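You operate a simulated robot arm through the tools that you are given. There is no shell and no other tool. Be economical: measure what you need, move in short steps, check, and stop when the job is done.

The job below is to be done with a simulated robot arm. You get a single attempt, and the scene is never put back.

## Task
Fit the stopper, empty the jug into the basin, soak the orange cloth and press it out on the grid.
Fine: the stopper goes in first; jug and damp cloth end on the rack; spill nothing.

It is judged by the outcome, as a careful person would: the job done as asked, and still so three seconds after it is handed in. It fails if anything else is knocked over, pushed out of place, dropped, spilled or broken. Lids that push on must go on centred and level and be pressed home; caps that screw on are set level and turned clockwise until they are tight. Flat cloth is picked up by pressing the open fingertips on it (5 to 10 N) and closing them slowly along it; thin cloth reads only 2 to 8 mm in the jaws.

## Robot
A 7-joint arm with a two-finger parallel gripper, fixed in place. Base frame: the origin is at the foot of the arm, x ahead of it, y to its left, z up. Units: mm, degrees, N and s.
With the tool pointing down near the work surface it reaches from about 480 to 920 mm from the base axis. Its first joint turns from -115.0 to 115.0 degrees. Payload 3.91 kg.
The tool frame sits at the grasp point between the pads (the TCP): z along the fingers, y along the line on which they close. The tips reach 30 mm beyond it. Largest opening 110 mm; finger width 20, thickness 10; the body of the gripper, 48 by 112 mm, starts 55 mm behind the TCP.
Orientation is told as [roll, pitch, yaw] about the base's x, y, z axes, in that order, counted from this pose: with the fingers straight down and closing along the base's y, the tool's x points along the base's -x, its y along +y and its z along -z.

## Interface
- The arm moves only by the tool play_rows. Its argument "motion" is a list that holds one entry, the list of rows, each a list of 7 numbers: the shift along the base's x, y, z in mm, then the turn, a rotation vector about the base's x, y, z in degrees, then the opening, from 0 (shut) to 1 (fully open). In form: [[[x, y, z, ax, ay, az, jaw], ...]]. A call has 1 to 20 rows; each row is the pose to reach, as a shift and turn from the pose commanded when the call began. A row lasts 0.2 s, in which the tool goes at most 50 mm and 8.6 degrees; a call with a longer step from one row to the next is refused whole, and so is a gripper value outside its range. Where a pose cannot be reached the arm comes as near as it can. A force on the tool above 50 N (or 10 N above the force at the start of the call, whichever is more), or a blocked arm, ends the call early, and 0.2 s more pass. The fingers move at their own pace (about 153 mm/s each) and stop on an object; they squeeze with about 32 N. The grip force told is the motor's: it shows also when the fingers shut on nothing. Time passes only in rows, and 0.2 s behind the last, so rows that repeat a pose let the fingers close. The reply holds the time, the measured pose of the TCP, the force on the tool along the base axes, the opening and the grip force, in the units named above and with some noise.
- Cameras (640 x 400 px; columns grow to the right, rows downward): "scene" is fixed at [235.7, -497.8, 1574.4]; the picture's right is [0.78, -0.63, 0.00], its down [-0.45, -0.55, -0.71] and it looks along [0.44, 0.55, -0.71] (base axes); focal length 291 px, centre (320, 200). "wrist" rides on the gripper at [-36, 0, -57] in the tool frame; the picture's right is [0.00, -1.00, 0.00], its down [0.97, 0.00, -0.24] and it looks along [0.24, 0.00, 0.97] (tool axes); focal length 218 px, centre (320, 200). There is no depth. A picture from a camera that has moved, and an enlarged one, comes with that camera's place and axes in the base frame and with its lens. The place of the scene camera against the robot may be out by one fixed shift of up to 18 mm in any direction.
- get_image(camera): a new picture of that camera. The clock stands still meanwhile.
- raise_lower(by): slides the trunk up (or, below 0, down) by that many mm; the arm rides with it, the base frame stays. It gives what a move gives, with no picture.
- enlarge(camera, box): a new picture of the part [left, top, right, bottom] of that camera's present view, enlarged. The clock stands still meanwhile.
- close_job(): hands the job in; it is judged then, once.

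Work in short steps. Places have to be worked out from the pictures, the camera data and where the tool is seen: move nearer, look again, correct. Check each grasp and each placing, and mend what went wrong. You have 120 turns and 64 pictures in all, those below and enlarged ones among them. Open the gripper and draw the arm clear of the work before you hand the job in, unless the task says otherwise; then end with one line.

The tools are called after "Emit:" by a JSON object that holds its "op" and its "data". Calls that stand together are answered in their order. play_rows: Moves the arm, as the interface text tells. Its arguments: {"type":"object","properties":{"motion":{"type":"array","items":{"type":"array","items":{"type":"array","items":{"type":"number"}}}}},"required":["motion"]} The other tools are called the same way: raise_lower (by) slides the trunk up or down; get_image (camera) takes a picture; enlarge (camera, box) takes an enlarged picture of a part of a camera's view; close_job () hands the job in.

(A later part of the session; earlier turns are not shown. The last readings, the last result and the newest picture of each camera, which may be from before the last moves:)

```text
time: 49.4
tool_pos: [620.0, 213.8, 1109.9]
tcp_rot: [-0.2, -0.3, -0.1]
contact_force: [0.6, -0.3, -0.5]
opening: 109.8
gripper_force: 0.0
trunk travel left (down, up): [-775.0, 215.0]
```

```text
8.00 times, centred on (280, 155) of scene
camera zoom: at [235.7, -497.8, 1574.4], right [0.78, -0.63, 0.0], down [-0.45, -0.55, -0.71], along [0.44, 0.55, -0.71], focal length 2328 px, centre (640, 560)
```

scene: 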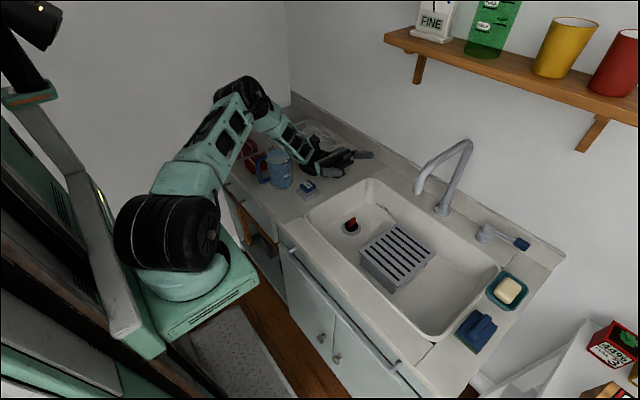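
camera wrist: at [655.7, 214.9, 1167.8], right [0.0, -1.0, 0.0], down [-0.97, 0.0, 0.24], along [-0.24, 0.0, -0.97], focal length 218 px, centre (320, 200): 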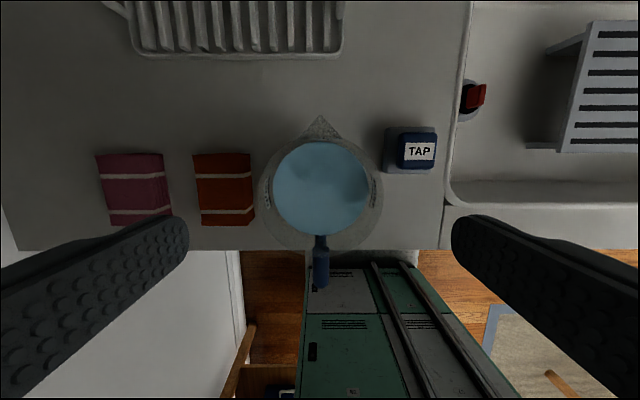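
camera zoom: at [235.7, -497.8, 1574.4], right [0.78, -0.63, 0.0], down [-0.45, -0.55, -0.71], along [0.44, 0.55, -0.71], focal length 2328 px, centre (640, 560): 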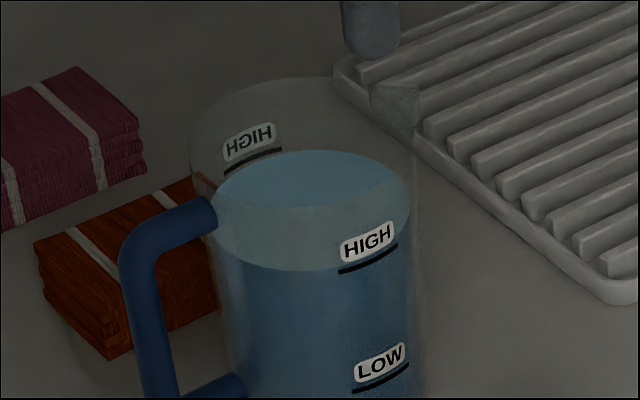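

Rim is ≈1012 with diameter ≈96 mm, leaving ~7 mm clearance per finger. I'll descend in steps to TCP ≈972, watching forces, without closing yet.

Emit:
{"op": "play_rows", "data": {"motion": [[[-2, 0.7, -30, 0, 0, 0, 1], [-2, 0.7, -55, 0, 0, 0, 1], [-2, 0.7, -75, 0, 0, 0, 1], [-2, 0.7, -90, 0, 0, 0, 1], [-2, 0.7, -105, 0, 0, 0, 1], [-2, 0.7, -120, 0, 0, 0, 1], [-2, 0.7, -130, 0, 0, 0, 1], [-2, 0.7, -137, 0, 0, 0, 1], [-2, 0.7, -137, 0, 0, 0, 1]]]}}

Emit:
{"op": "enlarge", "data": {"camera": "scene", "box": [232, 110, 328, 170]}}

```text
time: 51.4
tool_pos: [617.3, 215.1, 974.6]
tcp_rot: [-0.1, -0.3, -0.1]
contact_force: [-0.3, 0.5, 0.0]
opening: 110.2
gripper_force: 0.0
trunk travel left (down, up): [-775.0, 215.0]
```

```text
6.67 times, centred on (280, 140) of scene
camera zoom: at [235.7, -497.8, 1574.4], right [0.78, -0.63, 0.0], down [-0.45, -0.55, -0.71], along [0.44, 0.55, -0.71], focal length 1940 px, centre (587, 600)
```

zoom: 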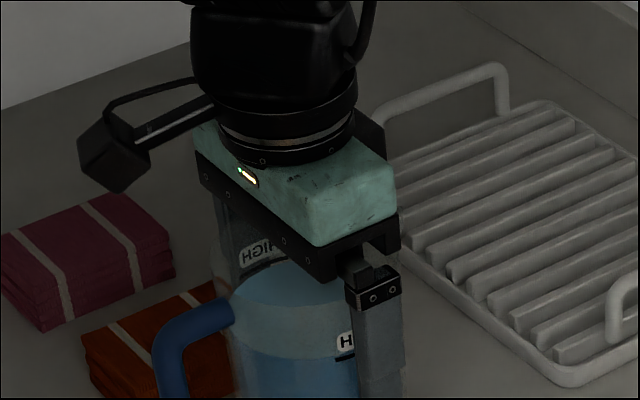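

No contact and the fingers straddle the jug. Closing gently.

Emit:
{"op": "play_rows", "data": {"motion": [[[0, 0, 0, 0, 0, 0, 0.95], [0, 0, 0, 0, 0, 0, 0.9], [0, 0, 0, 0, 0, 0, 0.85], [0, 0, 0, 0, 0, 0, 0.8], [0, 0, 0, 0, 0, 0, 0.6], [0, 0, 0, 0, 0, 0, 0.6]]]}}

```text
time: 52.8
tool_pos: [618.1, 214.3, 974.6]
tcp_rot: [0.0, -0.3, -0.2]
contact_force: [-0.4, -2.3, 0.1]
opening: 92.0
gripper_force: 31.9
trunk travel left (down, up): [-775.0, 215.0]
```

Gripped at 92 mm. Lifting slowly.

Emit:
{"op": "play_rows", "data": {"motion": [[[0, 0, 4, 0, 0, 0, 0.5], [0, 0, 10, 0, 0, 0, 0.5], [0, 0, 18, 0, 0, 0, 0.5], [0, 0, 28, 0, 0, 0, 0.5], [0, 0, 40, 0, 0, 0, 0.5], [0, 0, 50, 0, 0, 0, 0.5], [0, 0, 50, 0, 0, 0, 0.5]]]}}

Emit:
{"op": "enlarge", "data": {"camera": "scene", "box": [224, 90, 352, 170]}}

```text
time: 54.4
tool_pos: [616.9, 214.5, 1021.8]
tcp_rot: [-0.1, -0.2, -0.1]
contact_force: [0.3, 1.0, -8.2]
opening: 91.9
gripper_force: 32.7
trunk travel left (down, up): [-775.0, 215.0]
```

```text
5.00 times, centred on (288, 130) of scene
camera zoom: at [235.7, -497.8, 1574.4], right [0.78, -0.63, 0.0], down [-0.45, -0.55, -0.71], along [0.44, 0.55, -0.71], focal length 1455 px, centre (480, 550)
```

zoom: 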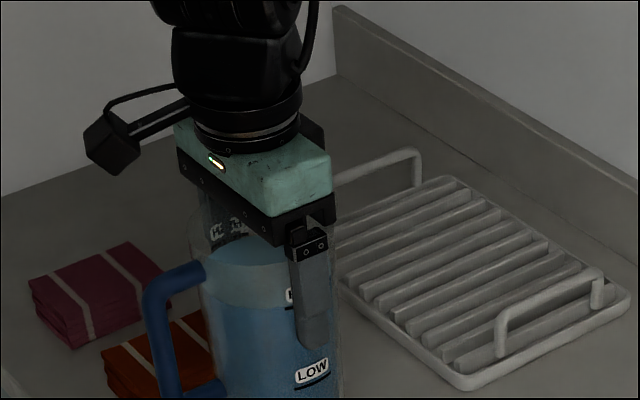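

Jug held level, 8 N. I'll carry it smoothly to over the basin while yawing +90 so the spout faces +y.

Emit:
{"op": "play_rows", "data": {"motion": [[[0, -3, 10, 0, 0, 2, 0.5], [2, -10, 20, 0, 0, 5, 0.5], [5, -22, 30, 0, 0, 10, 0.5], [8, -40, 35, 0, 0, 15, 0.5], [11, -60, 38, 0, 0, 20, 0.5], [14, -80, 38, 0, 0, 26, 0.5], [17, -102, 38, 0, 0, 32, 0.5], [20, -125, 38, 0, 0, 38, 0.5], [23, -150, 38, 0, 0, 44, 0.5], [26, -175, 38, 0, 0, 50, 0.5], [29, -200, 38, 0, 0, 56, 0.5], [33, -225, 38, 0, 0, 62, 0.5], [37, -250, 38, 0, 0, 68, 0.5], [41, -275, 38, 0, 0, 74, 0.5], [45, -298, 38, 0, 0, 79, 0.5], [48, -318, 38, 0, 0, 84, 0.5], [51, -336, 38, 0, 0, 87, 0.5], [52, -348, 38, 0, 0, 89, 0.5], [52, -354, 38, 0, 0, 90, 0.5], [52, -354, 38, 0, 0, 90, 0.5]]]}}

Emit:
{"op": "get_image", "data": {"camera": "scene"}}

```text
time: 58.6
tool_pos: [670.3, -140.1, 1060.6]
tcp_rot: [-0.1, -0.3, 90.0]
contact_force: [0.1, 0.1, -7.9]
opening: 91.7
gripper_force: 31.7
trunk travel left (down, up): [-775.0, 215.0]
```

```text
23 pictures are left
```

scene: 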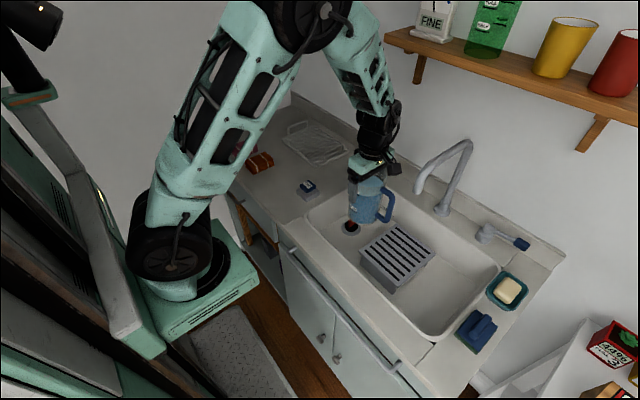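

Everything is aligned, spout toward +y over the basin's left half. I'll start tilting slowly.

Emit:
{"op": "play_rows", "data": {"motion": [[[0, 0, -2, -2, 0, 0, 0.5], [0, 0, -5, -6, 0, 0, 0.5], [0, 0, -10, -11, 0, 0, 0.5], [0, 0, -15, -16, 0, 0, 0.5], [0, 0, -20, -21, 0, 0, 0.5], [0, 0, -20, -26, 0, 0, 0.5], [0, 0, -20, -31, 0, 0, 0.5], [0, 0, -20, -35, 0, 0, 0.5], [0, 0, -20, -38, 0, 0, 0.5], [0, 0, -20, -41, 0, 0, 0.5], [0, 0, -20, -44, 0, 0, 0.5], [0, 0, -20, -46, 0, 0, 0.5], [0, 0, -20, -48, 0, 0, 0.5], [0, 0, -20, -50, 0, 0, 0.5], [0, 0, -20, -52, 0, 0, 0.5], [0, 0, -20, -54, 0, 0, 0.5], [0, 0, -20, -56, 0, 0, 0.5], [0, 0, -20, -56, 0, 0, 0.5]]]}}

Emit:
{"op": "enlarge", "data": {"camera": "scene", "box": [290, 130, 450, 230]}}

```text
time: 62.4
tool_pos: [670.7, -140.5, 1041.7]
tcp_rot: [-0.4, 55.8, 89.8]
contact_force: [-0.3, 0.6, -6.5]
opening: 91.8
gripper_force: 32.4
trunk travel left (down, up): [-775.0, 215.0]
```

```text
4.00 times, centred on (370, 180) of scene
camera zoom: at [235.7, -497.8, 1574.4], right [0.78, -0.63, 0.0], down [-0.45, -0.55, -0.71], along [0.44, 0.55, -0.71], focal length 1164 px, centre (120, 280)
```

zoom: 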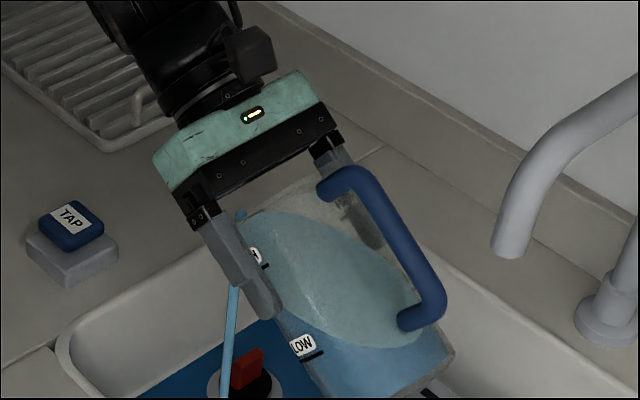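

Pouring cleanly; a pool is forming and the weight is dropping. I'll continue the tilt.

Emit:
{"op": "play_rows", "data": {"motion": [[[0, 0, 0, -2, 0, 0, 0.5], [0, 0, 0, -4, 0, 0, 0.5], [0, 0, 0, -6, 0, 0, 0.5], [0, 0, 0, -8, 0, 0, 0.5], [0, 0, 0, -10, 0, 0, 0.5], [0, 0, 0, -12, 0, 0, 0.5], [0, 0, 0, -14, 0, 0, 0.5], [0, 0, 0, -16, 0, 0, 0.5], [0, 0, 0, -18, 0, 0, 0.5], [0, 0, 0, -20, 0, 0, 0.5], [0, 0, 0, -22, 0, 0, 0.5], [0, 0, 0, -24, 0, 0, 0.5], [0, 0, 0, -26, 0, 0, 0.5], [0, 0, 0, -28, 0, 0, 0.5], [0, 0, 0, -30, 0, 0, 0.5], [0, 0, 0, -33, 0, 0, 0.5], [0, 0, 0, -36, 0, 0, 0.5], [0, 0, 0, -39, 0, 0, 0.5], [0, 0, 0, -42, 0, 0, 0.5], [0, 0, 0, -42, 0, 0, 0.5]]]}}

Emit:
{"op": "play_rows", "data": {"motion": [[[0, 0, 0, -3, 0, 0, 0.5], [0, 0, 0, -6, 0, 0, 0.5], [0, 0, 0, -9, 0, 0, 0.5], [0, 0, 0, -12, 0, 0, 0.5], [0, 0, 0, -15, 0, 0, 0.5], [0, 0, 0, -18, 0, 0, 0.5], [0, 0, 0, -20, 0, 0, 0.5], [0, 0, 0, -20, 0, 0, 0.5], [0, 0, 0, -20, 0, 0, 0.5], [0, 0, 0, -20, 0, 0, 0.5], [0, 0, 0, -20, 0, 0, 0.5], [0, 0, 0, -20, 0, 0, 0.5]]]}}

Emit:
{"op": "enlarge", "data": {"camera": "scene", "box": [290, 130, 450, 230]}}

```text
time: 66.6
tool_pos: [669.1, -140.3, 1040.3]
tcp_rot: [-179.2, 82.2, -89.0]
contact_force: [0.0, -0.7, -2.0]
opening: 91.6
gripper_force: 32.1
trunk travel left (down, up): [-775.0, 215.0]
```

```text
time: 69.2
tool_pos: [669.7, -140.4, 1040.2]
tcp_rot: [-179.8, 62.3, -89.7]
contact_force: [-0.2, 0.3, -1.5]
opening: 91.9
gripper_force: 31.9
trunk travel left (down, up): [-775.0, 215.0]
```

```text
4.00 times, centred on (370, 180) of scene
camera zoom: at [235.7, -497.8, 1574.4], right [0.78, -0.63, 0.0], down [-0.45, -0.55, -0.71], along [0.44, 0.55, -0.71], focal length 1164 px, centre (120, 280)
```

zoom: 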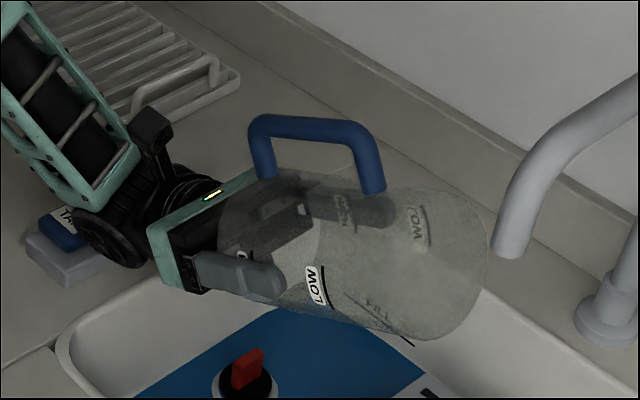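

Jug empty (1.5 N). I'll untilt over the basin, then carry it toward the rack turning back to yaw 0.

Emit:
{"op": "play_rows", "data": {"motion": [[[0, 0, 0, 5, 0, 0, 0.5], [0, 0, 0, 12, 0, 0, 0.5], [0, 0, 0, 20, 0, 0, 0.5], [0, 0, 0, 28, 0, 0, 0.5], [0, 0, 0, 36, 0, 0, 0.5], [0, 0, 0, 44, 0, 0, 0.5], [0, 0, 5, 52, 0, 0, 0.5], [0, 0, 10, 60, 0, 0, 0.5], [0, 0, 15, 68, 0, 0, 0.5], [0, 0, 20, 76, 0, 0, 0.5], [0, 0, 25, 84, 0, 0, 0.5], [0, 0, 30, 92, 0, 0, 0.5], [0, 0, 35, 100, 0, 0, 0.5], [0, 0, 40, 108, 0, 0, 0.5], [0, 0, 40, 114, 0, 0, 0.5], [0, 0, 40, 118, 0, 0, 0.5], [0, 0, 40, 118, 0, 0, 0.5]]]}}

Emit:
{"op": "play_rows", "data": {"motion": [[[0, 10, 0, 0, 0, -3, 0.5], [0, 30, 0, 0, 0, -8, 0.5], [5, 55, 0, 0, 0, -13, 0.5], [15, 80, 0, 0, 0, -18, 0.5], [25, 105, 0, 0, 0, -24, 0.5], [35, 130, 0, 0, 0, -30, 0.5], [45, 155, 0, 0, 0, -36, 0.5], [55, 180, 0, 0, 0, -42, 0.5], [65, 205, 0, 0, 0, -48, 0.5], [75, 230, 0, 0, 0, -54, 0.5], [85, 255, 0, 0, 0, -60, 0.5], [95, 280, 0, 0, 0, -66, 0.5], [105, 305, 0, 0, 0, -72, 0.5], [118, 330, 0, 0, 0, -78, 0.5], [130, 352, 0, 0, 0, -83, 0.5], [142, 370, 0, 0, 0, -87, 0.5], [154, 384, 0, 0, 0, -90, 0.5], [162, 390, 0, 0, 0, -90, 0.5], [165, 390, 0, 0, 0, -90, 0.5], [165, 390, 0, 0, 0, -90, 0.5]]]}}

Emit:
{"op": "get_image", "data": {"camera": "wrist"}}

Emit:
{"op": "enlarge", "data": {"camera": "scene", "box": [240, 80, 400, 180]}}

```text
time: 72.8
tool_pos: [671.8, -140.0, 1081.5]
tcp_rot: [-0.1, -0.3, 89.9]
contact_force: [1.2, -0.4, -1.4]
opening: 92.1
gripper_force: 31.9
trunk travel left (down, up): [-775.0, 215.0]
```

```text
time: 77.0
tool_pos: [835.1, 250.2, 1079.3]
tcp_rot: [-0.1, -0.3, -0.1]
contact_force: [-0.2, -0.7, -1.7]
opening: 91.9
gripper_force: 31.6
trunk travel left (down, up): [-775.0, 215.0]
```

```text
20 pictures are left
camera wrist: at [871.5, 251.1, 1136.4], right [0.0, -1.0, 0.0], down [-0.97, 0.0, 0.24], along [-0.24, 0.0, -0.97], focal length 218 px, centre (320, 200)
```

wrist: 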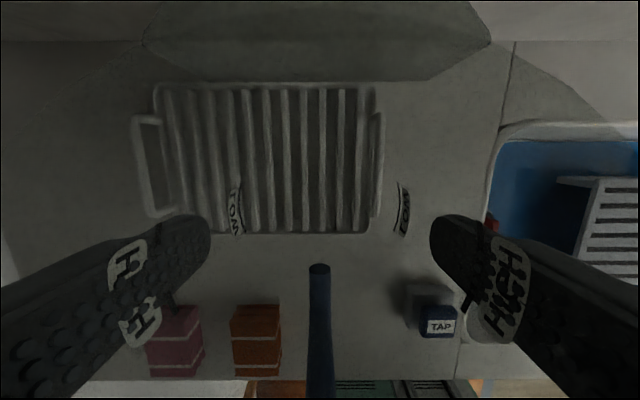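

```text
4.00 times, centred on (320, 130) of scene
camera zoom: at [235.7, -497.8, 1574.4], right [0.78, -0.63, 0.0], down [-0.45, -0.55, -0.71], along [0.44, 0.55, -0.71], focal length 1164 px, centre (320, 480)
```

zoom: 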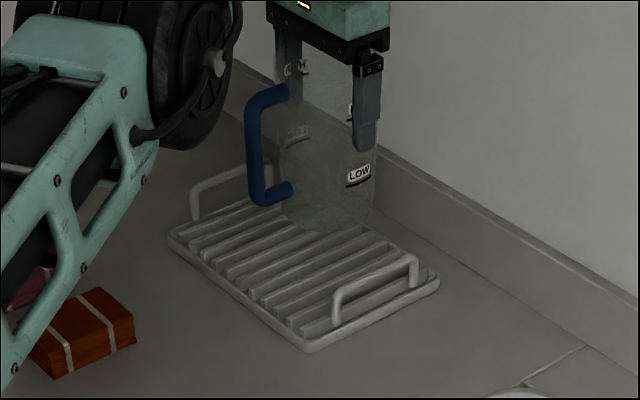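

The jug is above the rack with clear margins. Lowering toward contact, slow at the end.

Emit:
{"op": "play_rows", "data": {"motion": [[[0, -2, -15, 0, 0, 0, 0.5], [0, -4, -35, 0, 0, 0, 0.5], [0, -5, -52, 0, 0, 0, 0.5], [0, -5, -65, 0, 0, 0, 0.5], [0, -5, -73, 0, 0, 0, 0.5], [0, -5, -78, 0, 0, 0, 0.5], [0, -5, -80, 0, 0, 0, 0.5]]]}}

Emit:
{"op": "play_rows", "data": {"motion": [[[0, 0, -1.5, 0, 0, 0, 0.5], [0, 0, -3, 0, 0, 0, 0.5], [0, 0, -4.5, 0, 0, 0, 0.5]]]}}

```text
time: 78.6
tool_pos: [836.1, 244.7, 1000.0]
tcp_rot: [-0.3, -0.2, -0.1]
contact_force: [-0.2, 1.0, -1.6]
opening: 91.9
gripper_force: 32.3
trunk travel left (down, up): [-775.0, 215.0]
```

```text
time: 79.4
tool_pos: [836.3, 245.7, 996.0]
tcp_rot: [-0.1, -0.3, -0.1]
contact_force: [-1.0, 0.1, -2.4]
opening: 91.9
gripper_force: 32.5
trunk travel left (down, up): [-775.0, 215.0]
```

Not touching yet (still −1.5 to −2.4 N); stepping down further.

Emit:
{"op": "play_rows", "data": {"motion": [[[0, 0, -1.5, 0, 0, 0, 0.5], [0, 0, -3, 0, 0, 0, 0.5], [0, 0, -4, 0, 0, 0, 0.5]]]}}

Emit:
{"op": "enlarge", "data": {"camera": "scene", "box": [280, 100, 376, 160]}}

```text
time: 80.2
tool_pos: [835.5, 245.6, 995.9]
tcp_rot: [0.0, -0.5, 0.0]
contact_force: [-0.2, -0.9, 20.5]
opening: 91.9
gripper_force: 31.6
trunk travel left (down, up): [-775.0, 215.0]
```

```text
6.67 times, centred on (328, 130) of scene
camera zoom: at [235.7, -497.8, 1574.4], right [0.78, -0.63, 0.0], down [-0.45, -0.55, -0.71], along [0.44, 0.55, -0.71], focal length 1940 px, centre (267, 667)
```

zoom: 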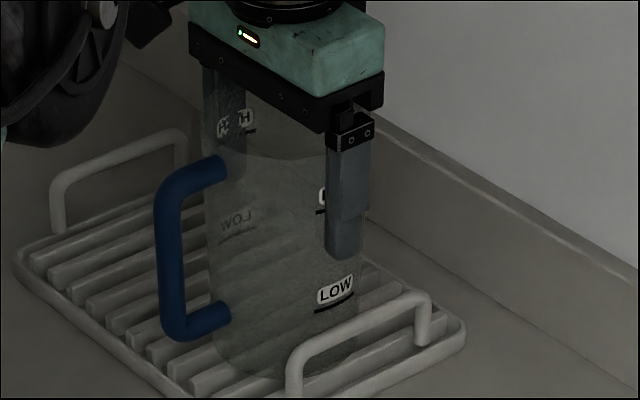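

Jug is resting on the ribs (20 N). I'll relieve the load, open, and rise straight up.

Emit:
{"op": "play_rows", "data": {"motion": [[[0, 0, 2.5, 0, 0, 0, 0.5], [0, 0, 2.5, 0, 0, 0, 0.88], [0, 0, 2.5, 0, 0, 0, 0.94], [0, 0, 2.5, 0, 0, 0, 1], [0, 0, 2.5, 0, 0, 0, 1], [0, 0, 20, 0, 0, 0, 1], [0, 0, 50, 0, 0, 0, 1], [0, 0, 85, 0, 0, 0, 1], [0, 0, 110, 0, 0, 0, 1], [0, 0, 110, 0, 0, 0, 1]]]}}

Emit:
{"op": "enlarge", "data": {"camera": "scene", "box": [230, 70, 390, 170]}}

```text
time: 82.4
tool_pos: [834.7, 242.3, 1102.1]
tcp_rot: [-0.2, -0.2, -0.2]
contact_force: [0.3, 0.4, 0.1]
opening: 110.1
gripper_force: 0.1
trunk travel left (down, up): [-775.0, 215.0]
```

```text
4.00 times, centred on (310, 120) of scene
camera zoom: at [235.7, -497.8, 1574.4], right [0.78, -0.63, 0.0], down [-0.45, -0.55, -0.71], along [0.44, 0.55, -0.71], focal length 1164 px, centre (360, 520)
```

zoom: 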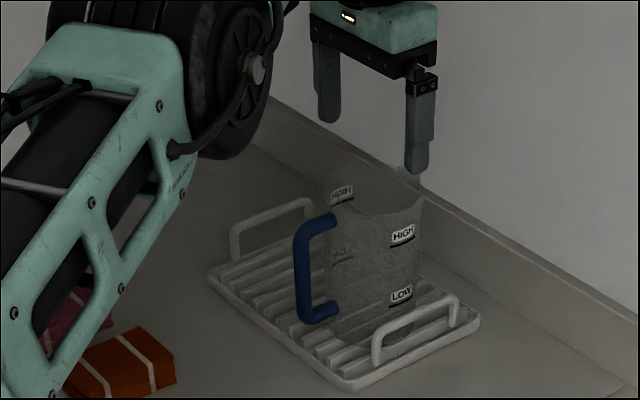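

Jug stands upright on the rack. Now I'll move above the orange cloth at about (601,337) and look.

Emit:
{"op": "play_rows", "data": {"motion": [[[-40, 10, 0, 0, 0, 0, 1], [-80, 25, 0, 0, 0, 0, 1], [-120, 45, 0, 0, 0, 0, 1], [-160, 65, 0, 0, 0, 0, 1], [-200, 85, -20, 0, 0, 0, 1], [-234, 95, -50, 0, 0, 0, 0.9], [-234, 95, -90, 0, 0, 0, 0.85], [-234, 95, -110, 0, 0, 0, 0.85], [-234, 95, -110, 0, 0, 0, 0.85]]]}}

Emit:
{"op": "get_image", "data": {"camera": "wrist"}}

```text
time: 84.4
tool_pos: [602.8, 340.3, 994.6]
tcp_rot: [-0.1, -0.4, -0.1]
contact_force: [-0.9, 0.3, 0.6]
opening: 93.7
gripper_force: 0.0
trunk travel left (down, up): [-775.0, 215.0]
```

```text
16 pictures are left
camera wrist: at [638.0, 341.1, 1051.6], right [0.0, -1.0, 0.0], down [-0.97, 0.0, 0.24], along [-0.24, 0.0, -0.97], focal length 218 px, centre (320, 200)
```

wrist: 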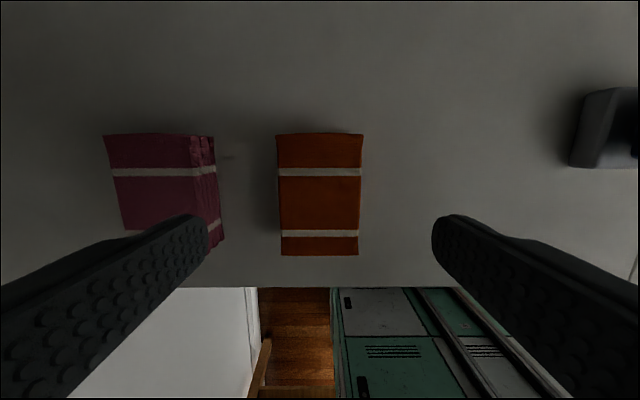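

The cloth is centred under the tool. Descending to straddle it, then closing slowly.

Emit:
{"op": "play_rows", "data": {"motion": [[[1, 0.5, -35, 0, 0, 0, 0.85], [1, 0.5, -65, 0, 0, 0, 0.85], [1, 0.5, -85, 0, 0, 0, 0.85], [1, 0.5, -96, 0, 0, 0, 0.85], [1, 0.5, -96, 0, 0, 0, 0.7], [1, 0.5, -96, 0, 0, 0, 0.6], [1, 0.5, -96, 0, 0, 0, 0.5], [1, 0.5, -96, 0, 0, 0, 0.4], [1, 0.5, -96, 0, 0, 0, 0.3], [1, 0.5, -96, 0, 0, 0, 0.3]]]}}

Emit:
{"op": "get_image", "data": {"camera": "wrist"}}

```text
time: 86.6
tool_pos: [602.5, 339.4, 897.3]
tcp_rot: [-0.1, -0.3, 0.0]
contact_force: [0.0, -0.6, 0.5]
opening: 61.1
gripper_force: 31.5
trunk travel left (down, up): [-775.0, 215.0]
```

```text
15 pictures are left
camera wrist: at [639.1, 340.9, 955.4], right [0.0, -1.0, 0.0], down [-0.97, 0.0, 0.24], along [-0.24, 0.0, -0.97], focal length 218 px, centre (320, 200)
```

wrist: 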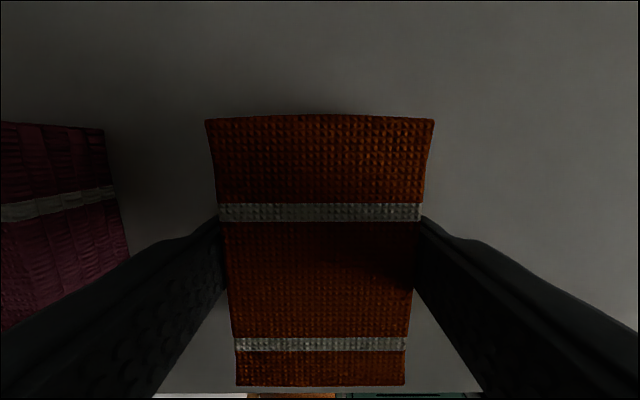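

Cloth gripped at 61 mm. I'll lift it and carry it above the free basin floor at (815,−95), clear of the stopper and grid.

Emit:
{"op": "play_rows", "data": {"motion": [[[0, 0, 20, 0, 0, 0, 0.3], [0, 0, 50, 0, 0, 0, 0.3], [5, -15, 80, 0, 0, 0, 0.3], [20, -45, 90, 0, 0, 0, 0.3], [40, -80, 90, 0, 0, 0, 0.3], [60, -115, 90, 0, 0, 0, 0.3], [80, -150, 90, 0, 0, 0, 0.3], [100, -185, 90, 0, 0, 0, 0.3], [120, -220, 90, 0, 0, 0, 0.3], [140, -255, 90, 0, 0, 0, 0.3], [160, -290, 90, 0, 0, 0, 0.3], [180, -325, 90, 0, 0, 0, 0.3], [197, -360, 90, 0, 0, 0, 0.3], [207, -395, 90, 0, 0, 0, 0.3], [212, -425, 90, 0, 0, 0, 0.3], [212, -435, 90, 0, 0, 0, 0.3], [212, -435, 90, 0, 0, 0, 0.3]]]}}

Emit:
{"op": "get_image", "data": {"camera": "wrist"}}

Emit:
{"op": "get_image", "data": {"camera": "scene"}}

```text
time: 90.2
tool_pos: [813.4, -95.8, 984.4]
tcp_rot: [-0.1, -0.2, 0.0]
contact_force: [0.7, -0.6, 0.0]
opening: 60.9
gripper_force: 32.3
trunk travel left (down, up): [-775.0, 215.0]
```

```text
14 pictures are left
camera wrist: at [850.0, -94.4, 1042.2], right [0.0, -1.0, 0.0], down [-0.97, 0.0, 0.24], along [-0.24, 0.0, -0.97], focal length 218 px, centre (320, 200)
```

wrist: 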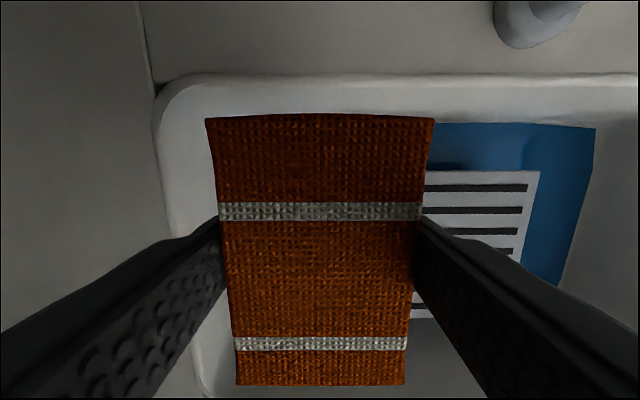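

```text
13 pictures are left
```

scene: 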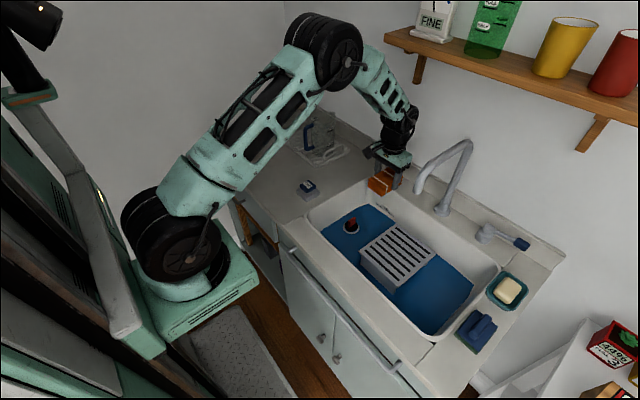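

Water covers the basin floor and the stopper holds. I'm lowering the cloth into the water at this spot.

Emit:
{"op": "play_rows", "data": {"motion": [[[0, 0, -40, 0, 0, 0, 0.3], [0, 0, -85, 0, 0, 0, 0.3], [0, 0, -130, 0, 0, 0, 0.3], [0, 0, -165, 0, 0, 0, 0.3], [0, 0, -182, 0, 0, 0, 0.3], [0, 0, -190, 0, 0, 0, 0.3], [0, 0, -195, 0, 0, 0, 0.3], [0, 0, -198, 0, 0, 0, 0.3]]]}}

```text
time: 92.0
tool_pos: [814.0, -92.1, 788.4]
tcp_rot: [-0.1, -0.2, -0.1]
contact_force: [0.8, -0.1, -0.5]
opening: 61.1
gripper_force: 31.5
trunk travel left (down, up): [-775.0, 215.0]
```

No contact yet; lowering a few mm more and holding to soak.

Emit:
{"op": "play_rows", "data": {"motion": [[[0, 0, -2, 0, 0, 0, 0.3], [0, 0, -4, 0, 0, 0, 0.3], [0, 0, -6, 0, 0, 0, 0.3], [0, 0, -6, 0, 0, 0, 0.3], [0, 0, -6, 0, 0, 0, 0.3], [0, 0, -6, 0, 0, 0, 0.3], [0, 0, -6, 0, 0, 0, 0.3], [0, 0, -6, 0, 0, 0, 0.3], [0, 0, -6, 0, 0, 0, 0.3], [0, 0, -6, 0, 0, 0, 0.3], [0, 0, -6, 0, 0, 0, 0.3], [0, 0, -6, 0, 0, 0, 0.3], [0, 0, -6, 0, 0, 0, 0.3], [0, 0, -6, 0, 0, 0, 0.3], [0, 0, -6, 0, 0, 0, 0.3], [0, 0, -6, 0, 0, 0, 0.3]]]}}

Emit:
{"op": "enlarge", "data": {"camera": "scene", "box": [330, 160, 442, 230]}}

```text
time: 95.4
tool_pos: [813.5, -94.1, 783.4]
tcp_rot: [-0.1, -0.4, -0.1]
contact_force: [5.4, -4.3, 6.1]
opening: 61.5
gripper_force: 31.7
trunk travel left (down, up): [-775.0, 215.0]
```

```text
5.71 times, centred on (386, 195) of scene
camera zoom: at [235.7, -497.8, 1574.4], right [0.78, -0.63, 0.0], down [-0.45, -0.55, -0.71], along [0.44, 0.55, -0.71], focal length 1663 px, centre (-57, 229)
```

zoom: 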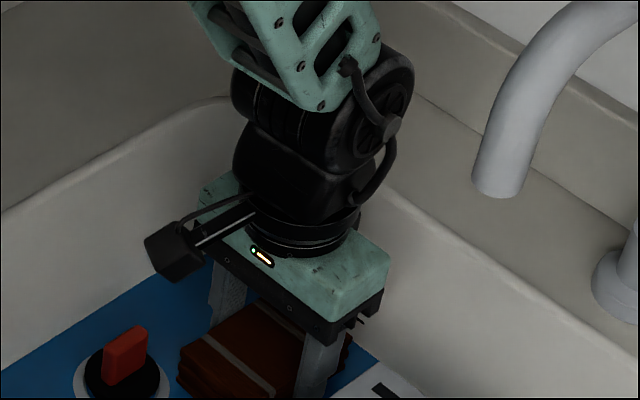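

The cloth has touched bottom and darkened. I'll soak a few seconds more, then lift and read its weight.

Emit:
{"op": "play_rows", "data": {"motion": [[[0, 0, 0, 0, 0, 0, 0.3], [0, 0, 0, 0, 0, 0, 0.3], [0, 0, 0, 0, 0, 0, 0.3], [0, 0, 0, 0, 0, 0, 0.3], [0, 0, 0, 0, 0, 0, 0.3], [0, 0, 0, 0, 0, 0, 0.3], [0, 0, 0, 0, 0, 0, 0.3], [0, 0, 0, 0, 0, 0, 0.3], [0, 0, 0, 0, 0, 0, 0.3], [0, 0, 0, 0, 0, 0, 0.3], [0, 0, 0, 0, 0, 0, 0.3], [0, 0, 0, 0, 0, 0, 0.3], [0, 0, 0, 0, 0, 0, 0.3], [0, 0, 0, 0, 0, 0, 0.3], [0, 0, 0, 0, 0, 0, 0.3]]]}}

Emit:
{"op": "play_rows", "data": {"motion": [[[0, 0, 15, 0, 0, 0, 0.3], [0, 0, 40, 0, 0, 0, 0.3], [0, 0, 65, 0, 0, 0, 0.3], [0, 0, 90, 0, 0, 0, 0.3], [0, 0, 110, 0, 0, 0, 0.3], [0, 0, 110, 0, 0, 0, 0.3], [0, 0, 110, 0, 0, 0, 0.3]]]}}

Emit:
{"op": "get_image", "data": {"camera": "wrist"}}

```text
time: 98.6
tool_pos: [813.7, -93.3, 783.3]
tcp_rot: [-0.1, -0.3, -0.1]
contact_force: [3.7, -3.7, 4.6]
opening: 61.2
gripper_force: 31.8
trunk travel left (down, up): [-775.0, 215.0]
```

```text
time: 100.2
tool_pos: [813.8, -97.2, 892.7]
tcp_rot: [-0.1, -0.2, -0.1]
contact_force: [0.2, 0.2, -0.8]
opening: 61.0
gripper_force: 32.1
trunk travel left (down, up): [-775.0, 215.0]
```

```text
11 pictures are left
camera wrist: at [849.9, -95.5, 949.7], right [0.0, -1.0, 0.0], down [-0.97, 0.0, 0.24], along [-0.24, 0.0, -0.97], focal length 218 px, centre (320, 200)
```

wrist: 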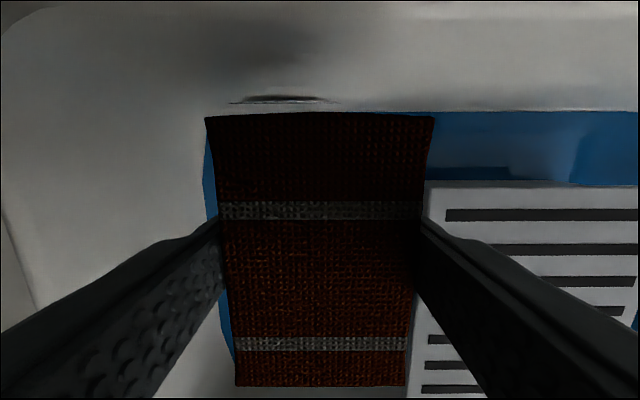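

The cloth is soaked. I'll carry it over the grid at about (698,−245), keeping clear of the faucet spout, and lower it to contact.

Emit:
{"op": "play_rows", "data": {"motion": [[[-30, 0, 5, 0, 0, 0, 0.3], [-65, -10, 5, 0, 0, 0, 0.3], [-95, -30, 5, 0, 0, 0, 0.3], [-115, -60, 5, 0, 0, 0, 0.3], [-116, -95, 5, 0, 0, 0, 0.3], [-116, -125, 5, 0, 0, 0, 0.3], [-116, -148, 5, 0, 0, 0, 0.3], [-116, -150, -15, 0, 0, 0, 0.3], [-116, -150, -30, 0, 0, 0, 0.3], [-116, -150, -36, 0, 0, 0, 0.3], [-116, -150, -40, 0, 0, 0, 0.3], [-116, -150, -40, 0, 0, 0, 0.3]]]}}

Emit:
{"op": "enlarge", "data": {"camera": "scene", "box": [330, 150, 490, 250]}}

```text
time: 102.8
tool_pos: [689.9, -259.5, 852.8]
tcp_rot: [-0.7, -0.2, -1.3]
contact_force: [-12.0, -8.2, 41.5]
opening: 61.4
gripper_force: 31.8
trunk travel left (down, up): [-775.0, 215.0]
```

```text
4.00 times, centred on (410, 200) of scene
camera zoom: at [235.7, -497.8, 1574.4], right [0.78, -0.63, 0.0], down [-0.45, -0.55, -0.71], along [0.44, 0.55, -0.71], focal length 1164 px, centre (-40, 200)
```

zoom: 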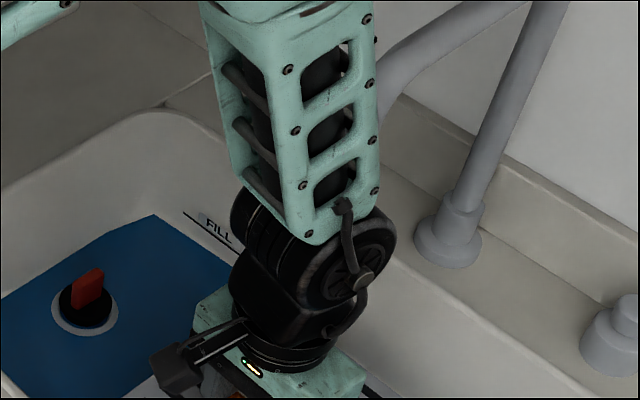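

Pressing 41 N on the grid, but the tool is displaced laterally, and the forearm may be leaning on the faucet. I'll ease up and move −x to see if that clears.

Emit:
{"op": "play_rows", "data": {"motion": [[[0, 0, 6, 0, 0, 0, 0.3], [-4, 0, 14, 0, 0, 0, 0.3], [-10, 0, 14, 0, 0, 0, 0.3], [-18, 0, 14, 0, 0, 0, 0.3], [-18, 0, 14, 0, 0, 0, 0.3]]]}}

Emit:
{"op": "get_image", "data": {"camera": "scene"}}

```text
time: 104.0
tool_pos: [681.4, -245.0, 869.1]
tcp_rot: [-0.1, -0.5, 0.0]
contact_force: [-0.6, -0.5, -0.9]
opening: 61.2
gripper_force: 31.6
trunk travel left (down, up): [-775.0, 215.0]
```

```text
9 pictures are left
```

scene: 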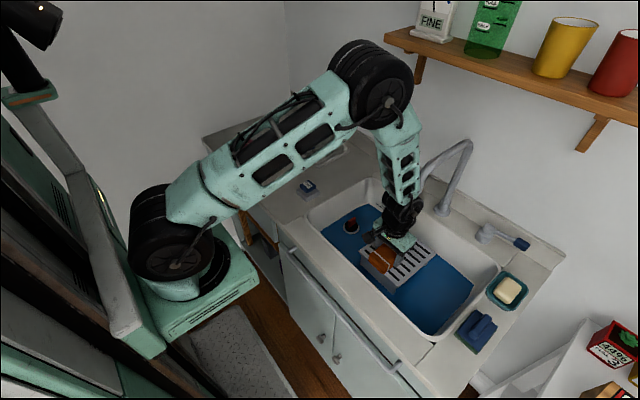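

Tool moved back cleanly; the faucet looks unmoved. At x≈682 I'll yaw 90° so the cloth lies fully on the grid, then lower gently.

Emit:
{"op": "play_rows", "data": {"motion": [[[0, 0, 8, 0, 0, 8, 0.3], [0, 0, 8, 0, 0, 16, 0.3], [0, 0, 8, 0, 0, 24, 0.3], [0, 0, 8, 0, 0, 32, 0.3], [0, 0, 8, 0, 0, 40, 0.3], [0, 0, 8, 0, 0, 48, 0.3], [0, 0, 8, 0, 0, 56, 0.3], [0, 0, 8, 0, 0, 64, 0.3], [1, 0, 8, 0, 0, 72, 0.3], [2, 0, 8, 0, 0, 80, 0.3], [2, 0, 8, 0, 0, 88, 0.3], [2, 0, 8, 0, 0, 90, 0.3], [2, 0, 0, 0, 0, 90, 0.3], [2, 0, -6, 0, 0, 90, 0.3], [2, 0, -10, 0, 0, 90, 0.3], [2, 0, -13, 0, 0, 90, 0.3]]]}}

```text
time: 107.4
tool_pos: [681.9, -244.0, 853.9]
tcp_rot: [-0.2, -0.2, 89.8]
contact_force: [-0.5, 1.3, 10.3]
opening: 61.0
gripper_force: 32.3
trunk travel left (down, up): [-775.0, 215.0]
```

Gentle contact with no lateral load. I'll press while held, release, rise and close the fingers for pressing from above.

Emit:
{"op": "play_rows", "data": {"motion": [[[0, 0, -1, 0, 0, 0, 0.3], [0, 0, -2, 0, 0, 0, 0.3], [0, 0, -2, 0, 0, 0, 0.3], [0, 0, -2, 0, 0, 0, 0.3], [0, 0, 0, 0, 0, 0, 0.3], [0, 0, 0, 0, 0, 0, 0.6], [0, 0, 0, 0, 0, 0, 0.75], [0, 0, 0, 0, 0, 0, 0.75], [0, 0, 30, 0, 0, 0, 0.75], [0, 0, 60, 0, 0, 0, 0.75], [0, 0, 70, 0, 0, 0, 0.3], [0, 0, 70, 0, 0, 0, 0], [0, 0, 70, 0, 0, 0, 0], [0, 0, 70, 0, 0, 0, 0]]]}}

Emit:
{"op": "get_image", "data": {"camera": "wrist"}}

```text
time: 110.4
tool_pos: [683.2, -244.8, 924.7]
tcp_rot: [-0.1, -0.3, 89.8]
contact_force: [0.0, -0.5, -0.1]
opening: 0.3
gripper_force: 32.5
trunk travel left (down, up): [-775.0, 215.0]
```

```text
8 pictures are left
camera wrist: at [682.7, -208.7, 982.0], right [1.0, 0.0, 0.0], down [0.0, -0.97, 0.24], along [0.0, -0.24, -0.97], focal length 218 px, centre (320, 200)
```

wrist: 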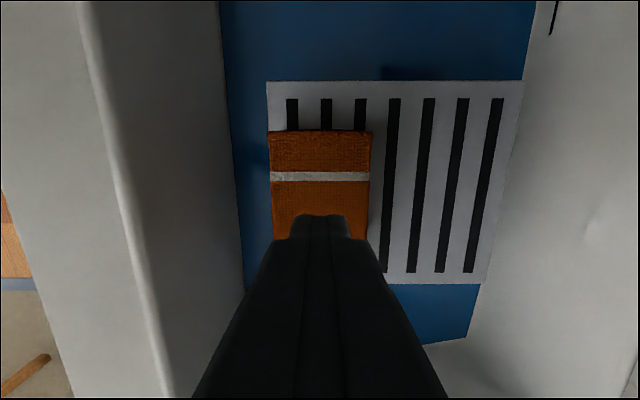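

The cloth lies flat on the grid, already lighter in colour. I'll press it from above with the closed fingertips.

Emit:
{"op": "play_rows", "data": {"motion": [[[0, 0, -25, 0, 0, 0, 0], [0, 0, -38, 0, 0, 0, 0], [0, 0, -42, 0, 0, 0, 0], [0, 0, -45, 0, 0, 0, 0], [0, 0, -47, 0, 0, 0, 0]]]}}

```text
time: 111.7
tool_pos: [681.8, -246.2, 881.4]
tcp_rot: [-0.3, 0.1, 89.7]
contact_force: [-14.1, 2.9, 35.5]
opening: 0.0
gripper_force: 32.2
trunk travel left (down, up): [-775.0, 215.0]
stopped in row 5: the force on the tool passed its limit (the readings are from after the stop); the commanded pose is now the measured one
```

Centre pressed with over 35 N. Now two gentler presses at each end of the cloth.

Emit:
{"op": "play_rows", "data": {"motion": [[[0, 0, 10, 0, 0, 0, 0], [1, 26, 10, 0, 0, 0, 0], [1, 26, 4, 0, 0, 0, 0], [1, 26, 1, 0, 0, 0, 0], [1, 26, 0, 0, 0, 0, 0], [1, 26, 0, 0, 0, 0, 0], [1, 26, 10, 0, 0, 0, 0], [1, 0, 10, 0, 0, 0, 0], [1, -26, 10, 0, 0, 0, 0], [1, -26, 4, 0, 0, 0, 0], [1, -26, 1, 0, 0, 0, 0], [1, -26, 0, 0, 0, 0, 0], [1, -26, 0, 0, 0, 0, 0], [1, -26, 10, 0, 0, 0, 0], [1, 0, 45, 0, 0, 0, 0], [1, 0, 45, 0, 0, 0, 0.75], [1, 0, 45, 0, 0, 0, 0.75]]]}}

Emit:
{"op": "get_image", "data": {"camera": "wrist"}}

```text
time: 115.2
tool_pos: [681.8, -246.0, 922.0]
tcp_rot: [-0.2, -0.1, 89.9]
contact_force: [0.6, -0.1, -0.5]
opening: 82.8
gripper_force: 0.1
trunk travel left (down, up): [-775.0, 215.0]
```

```text
7 pictures are left
camera wrist: at [682.4, -209.7, 979.5], right [1.0, 0.0, 0.0], down [0.0, -0.97, 0.24], along [0.0, -0.24, -0.97], focal length 218 px, centre (320, 200)
```

wrist: 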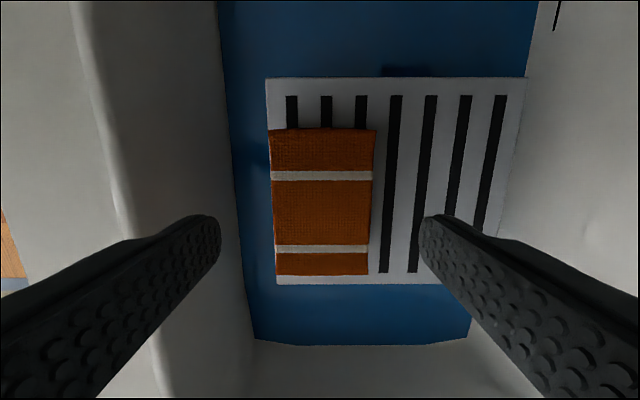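

The cloth is pressed out and still on the grid. I'll regrip it in the same way.

Emit:
{"op": "play_rows", "data": {"motion": [[[1, -1, -30, 0, 0, 0, 0.75], [1, -1, -55, 0, 0, 0, 0.75], [1, -1, -67, 0, 0, 0, 0.75], [1, -1, -67, 0, 0, 0, 0.6], [1, -1, -67, 0, 0, 0, 0.5], [1, -1, -67, 0, 0, 0, 0.3], [1, -1, -67, 0, 0, 0, 0.3], [1, -1, -67, 0, 0, 0, 0.3]]]}}

Emit:
{"op": "play_rows", "data": {"motion": [[[0, 0, 25, 0, 0, 0, 0.3], [-5, 0, 60, 0, 0, 0, 0.3], [-15, 0, 100, 0, 0, 0, 0.3], [-25, 10, 140, 0, 0, 0, 0.3], [-35, 30, 180, 0, 0, 0, 0.3], [-40, 60, 215, 0, 0, 0, 0.3], [-40, 95, 240, 0, 0, 0, 0.3], [-40, 135, 240, 0, 0, 0, 0.3], [-40, 175, 240, 0, 0, 0, 0.3], [-40, 215, 240, 0, 0, 0, 0.3], [-40, 255, 240, 0, 0, 0, 0.3], [-40, 295, 240, 0, 0, 0, 0.3], [-40, 335, 240, 0, 0, 0, 0.3], [-40, 375, 240, 0, 0, 0, 0.3], [-40, 415, 240, 0, 0, 0, 0.3], [-40, 455, 240, 0, 0, 0, 0.3], [-40, 495, 240, 0, 0, 0, 0.3], [-38, 535, 240, 0, 0, 0, 0.3], [-35, 575, 240, 0, 0, 0, 0.3], [-30, 610, 240, 0, 0, 0, 0.3]]]}}

```text
time: 117.0
tool_pos: [684.0, -246.0, 854.9]
tcp_rot: [-0.2, -0.1, 89.9]
contact_force: [0.2, 0.1, -0.1]
opening: 61.2
gripper_force: 32.1
trunk travel left (down, up): [-775.0, 215.0]
```

```text
time: 121.2
tool_pos: [656.0, 360.0, 1094.9]
tcp_rot: [-0.2, -0.1, 89.9]
contact_force: [-0.2, -0.1, 1.0]
opening: 61.0
gripper_force: 32.6
trunk travel left (down, up): [-775.0, 215.0]
```

The cloth is held. I'll turn back to yaw 0 while still high, so the gripper's side box points away from the jug, and move over the left half of the rack at (818,372).

Emit:
{"op": "play_rows", "data": {"motion": [[[0, 3, 0, 0, 0, -8, 0.3], [0, 6, 0, 0, 0, -16, 0.3], [0, 10, 0, 0, 0, -24, 0.3], [0, 12, 0, 0, 0, -32, 0.3], [0, 12, 0, 0, 0, -40, 0.3], [5, 12, 0, 0, 0, -48, 0.3], [20, 12, 0, 0, 0, -56, 0.3], [45, 12, 0, 0, 0, -64, 0.3], [70, 12, 0, 0, 0, -72, 0.3], [95, 12, 0, 0, 0, -80, 0.3], [120, 12, 0, 0, 0, -88, 0.3], [140, 12, 0, 0, 0, -90, 0.3], [155, 12, -5, 0, 0, -90, 0.3], [162, 12, -20, 0, 0, -90, 0.3], [162, 12, -50, 0, 0, -90, 0.3], [162, 12, -80, 0, 0, -90, 0.3], [162, 12, -100, 0, 0, -90, 0.3], [162, 12, -100, 0, 0, -90, 0.3]]]}}

Emit:
{"op": "enlarge", "data": {"camera": "scene", "box": [230, 70, 390, 170]}}

Emit:
{"op": "get_image", "data": {"camera": "wrist"}}

```text
time: 125.0
tool_pos: [779.2, 336.1, 998.9]
tcp_rot: [-0.1, -0.2, -0.2]
contact_force: [0.7, -0.8, -1.1]
opening: 61.0
gripper_force: 32.3
out of reach, approached as far as the arm can: row 10, 11, 12, 13, 14, 15, 16, 17, 18
trunk travel left (down, up): [-775.0, 215.0]
```

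```text
4.00 times, centred on (310, 120) of scene
camera zoom: at [235.7, -497.8, 1574.4], right [0.78, -0.63, 0.0], down [-0.45, -0.55, -0.71], along [0.44, 0.55, -0.71], focal length 1164 px, centre (360, 520)
```

zoom: 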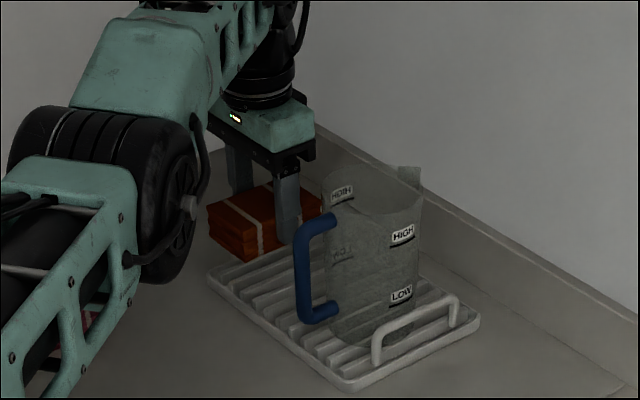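

```text
5 pictures are left
camera wrist: at [816.6, 338.6, 1056.1], right [0.0, -1.0, 0.0], down [-0.97, 0.0, 0.24], along [-0.24, 0.0, -0.97], focal length 218 px, centre (320, 200)
```

wrist: 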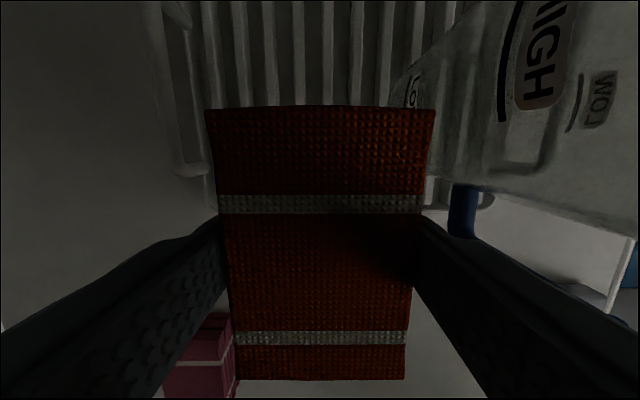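

The arm fell short at (779,336), reach-limited at this height. I'll try small moves outward while lowering, since reach is better lower down.

Emit:
{"op": "play_rows", "data": {"motion": [[[0, 5, -10, 0, 0, 0, 0.3], [5, 12, -20, 0, 0, 0, 0.3], [10, 20, -28, 0, 0, 0, 0.3], [15, 26, -34, 0, 0, 0, 0.3], [20, 30, -34, 0, 0, 0, 0.3], [20, 30, -34, 0, 0, 0, 0.3]]]}}

```text
time: 126.5
tool_pos: [772.2, 347.6, 969.7]
tcp_rot: [-0.3, -0.1, -0.1]
contact_force: [-0.1, -0.9, -1.2]
opening: 61.1
gripper_force: 32.3
out of reach, approached as far as the arm can: row 2, 3, 4, 5, 6
trunk travel left (down, up): [-775.0, 215.0]
```

Still radially limited (~847 mm). I'll raise the trunk, which puts the tool lower relative to the shoulder, and retry outward from there.

Emit:
{"op": "raise_lower", "data": {"by": 90}}

Emit:
{"op": "play_rows", "data": {"motion": [[[0, 4, -15, 0, 0, 0, 0.3], [5, 10, -30, 0, 0, 0, 0.3], [10, 16, -45, 0, 0, 0, 0.3], [15, 21, -60, 0, 0, 0, 0.3], [20, 23, -75, 0, 0, 0, 0.3], [28, 23, -85, 0, 0, 0, 0.3], [36, 23, -90, 0, 0, 0, 0.3], [36, 23, -90, 0, 0, 0, 0.3]]]}}

```text
time: 127.7
tool_pos: [772.1, 347.5, 1059.5]
tcp_rot: [-0.3, -0.1, -0.1]
contact_force: [-0.5, 0.2, -0.5]
opening: 61.3
gripper_force: 31.7
trunk travel left (down, up): [-865.0, 125.0]
```

```text
time: 129.5
tool_pos: [765.7, 344.1, 983.7]
tcp_rot: [-0.2, -0.1, -0.1]
contact_force: [-0.3, 0.2, -0.3]
opening: 61.0
gripper_force: 31.9
out of reach, approached as far as the arm can: row 1, 2, 3, 4, 5, 6, 7, 8
trunk travel left (down, up): [-865.0, 125.0]
```

Reach got worse, so I'll undo that: raise the tool, then lower the trunk back slightly below the original, and turn the tool to the radial yaw (+24°), which should free the wrist.

Emit:
{"op": "play_rows", "data": {"motion": [[[-5, 0, 15, 0, 0, 0, 0.3], [-20, 0, 35, 0, 0, 6, 0.3], [-35, 0, 60, 0, 0, 12, 0.3], [-45, 5, 80, 0, 0, 18, 0.3], [-45, 10, 80, 0, 0, 24, 0.3], [-45, 10, 80, 0, 0, 24, 0.3]]]}}

Emit:
{"op": "raise_lower", "data": {"by": -100}}

Emit:
{"op": "play_rows", "data": {"motion": [[[15, 4, 0, 0, 0, 0, 0.3], [30, 8, 0, 0, 0, 0, 0.3], [45, 12, 0, 0, 0, 0, 0.3], [60, 14, 0, 0, 0, 0, 0.3], [75, 16, 0, 0, 0, 0, 0.3], [90, 16, 0, 0, 0, 0, 0.3], [90, 16, 0, 0, 0, 0, 0.3]]]}}

```text
time: 130.9
tool_pos: [745.1, 374.3, 1063.7]
tcp_rot: [-0.3, 0.1, 24.0]
contact_force: [-0.4, 0.2, -0.7]
opening: 60.8
gripper_force: 31.7
out of reach, approached as far as the arm can: row 2, 3, 4, 5, 6
trunk travel left (down, up): [-865.0, 125.0]
```

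```text
time: 132.2
tool_pos: [744.4, 374.2, 962.7]
tcp_rot: [-0.3, 0.1, 24.0]
contact_force: [-0.3, -0.8, -0.4]
opening: 61.2
gripper_force: 32.3
trunk travel left (down, up): [-765.0, 225.0]
```

```text
time: 133.8
tool_pos: [767.5, 353.6, 963.9]
tcp_rot: [-0.2, 0.0, 24.1]
contact_force: [-0.2, 0.3, -0.7]
opening: 61.1
gripper_force: 32.1
out of reach, approached as far as the arm can: row 1, 2, 3, 4, 5, 6, 7
trunk travel left (down, up): [-765.0, 225.0]
```

The limit looks geometric, so I'll gain reach by tilting the fingers outward about 22°: first yaw back to 0, then tilt in place, then extend.

Emit:
{"op": "play_rows", "data": {"motion": [[[-8, 0, 6, 0, 0, -8, 0.3], [-15, 2, 12, 0, 0, -16, 0.3], [-20, 5, 16, 0, 0, -24, 0.3], [-20, 5, 16, 0, 0, -24, 0.3]]]}}

Emit:
{"op": "play_rows", "data": {"motion": [[[0, 0, 0, 0, -5, 0, 0.3], [0, 0, 0, 0, -10, 0, 0.3], [5, 0, 0, 0, -15, 0, 0.3], [10, 3, 0, 0, -20, 0, 0.3], [20, 6, 0, 0, -22, 0, 0.3], [32, 9, 0, 0, -22, 0, 0.3], [44, 12, 0, 0, -22, 0, 0.3], [56, 15, 0, 0, -22, 0, 0.3], [66, 16, 0, 0, -22, 0, 0.3], [66, 16, 0, 0, -22, 0, 0.3]]]}}

```text
time: 134.8
tool_pos: [750.1, 358.8, 980.3]
tcp_rot: [-0.4, 0.0, -0.1]
contact_force: [0.1, -0.7, -0.4]
opening: 60.9
gripper_force: 31.1
trunk travel left (down, up): [-765.0, 225.0]
```

```text
time: 137.0
tool_pos: [818.2, 372.7, 977.7]
tcp_rot: [-0.2, -22.0, 0.0]
contact_force: [1.8, 0.4, -1.1]
opening: 61.0
gripper_force: 32.0
trunk travel left (down, up): [-765.0, 225.0]
```

Reached (818,373) with the tilt. Checking clearance before lowering.

Emit:
{"op": "enlarge", "data": {"camera": "scene", "box": [230, 70, 390, 170]}}

```text
4.00 times, centred on (310, 120) of scene
camera zoom: at [235.7, -497.8, 1574.4], right [0.78, -0.63, 0.0], down [-0.45, -0.55, -0.71], along [0.44, 0.55, -0.71], focal length 1164 px, centre (360, 520)
```

zoom: 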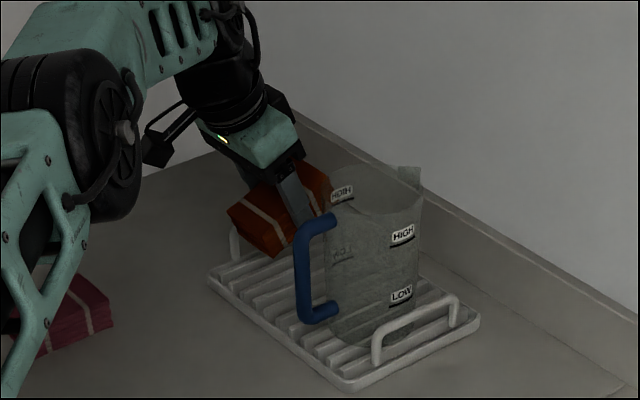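

Clear of the jug and wire handles. Lowering until the near edge touches the ribs.

Emit:
{"op": "play_rows", "data": {"motion": [[[0, 0, -12, 0, 0, 0, 0.3], [0, 0, -24, 0, 0, 0, 0.3], [0, 0, -32, 0, 0, 0, 0.3], [0, 0, -36, 0, 0, 0, 0.3], [0, 0, -40, 0, 0, 0, 0.3], [0, 0, -43, 0, 0, 0, 0.3]]]}}

```text
time: 138.4
tool_pos: [817.4, 372.1, 935.3]
tcp_rot: [-0.2, -22.0, -0.1]
contact_force: [0.5, -0.8, 0.7]
opening: 61.2
gripper_force: 31.7
trunk travel left (down, up): [-765.0, 225.0]
```

Nearly touching. I'll reduce the tilt to about 15° to lay it flatter, then lower to contact.

Emit:
{"op": "play_rows", "data": {"motion": [[[-3, 0, 2, 0, 2, 0, 0.3], [-6, 0, 2, 0, 4, 0, 0.3], [-9, 0, 2, 0, 7, 0, 0.3], [-9, 0, 0, 0, 7, 0, 0.3], [-9, 0, -2, 0, 7, 0, 0.3], [-9, 0, -4, 0, 7, 0, 0.3], [-9, 0, -6, 0, 7, 0, 0.3]]]}}

```text
time: 140.0
tool_pos: [803.6, 368.2, 931.2]
tcp_rot: [-0.3, -15.1, -0.1]
contact_force: [-0.6, 0.4, -1.1]
opening: 61.0
gripper_force: 32.1
out of reach, approached as far as the arm can: row 3, 4, 5, 6, 7
trunk travel left (down, up): [-765.0, 225.0]
```

Close to the limit but good. Lowering in small steps to contact.

Emit:
{"op": "play_rows", "data": {"motion": [[[-1, 0, -2, 0, 0, 0, 0.3], [-1, 0, -4, 0, 0, 0, 0.3], [-1, 0, -6, 0, 0, 0, 0.3]]]}}

```text
time: 140.8
tool_pos: [802.7, 368.6, 929.1]
tcp_rot: [0.0, -15.3, -0.1]
contact_force: [-3.0, -4.4, 21.1]
opening: 61.3
gripper_force: 32.2
trunk travel left (down, up): [-765.0, 225.0]
```

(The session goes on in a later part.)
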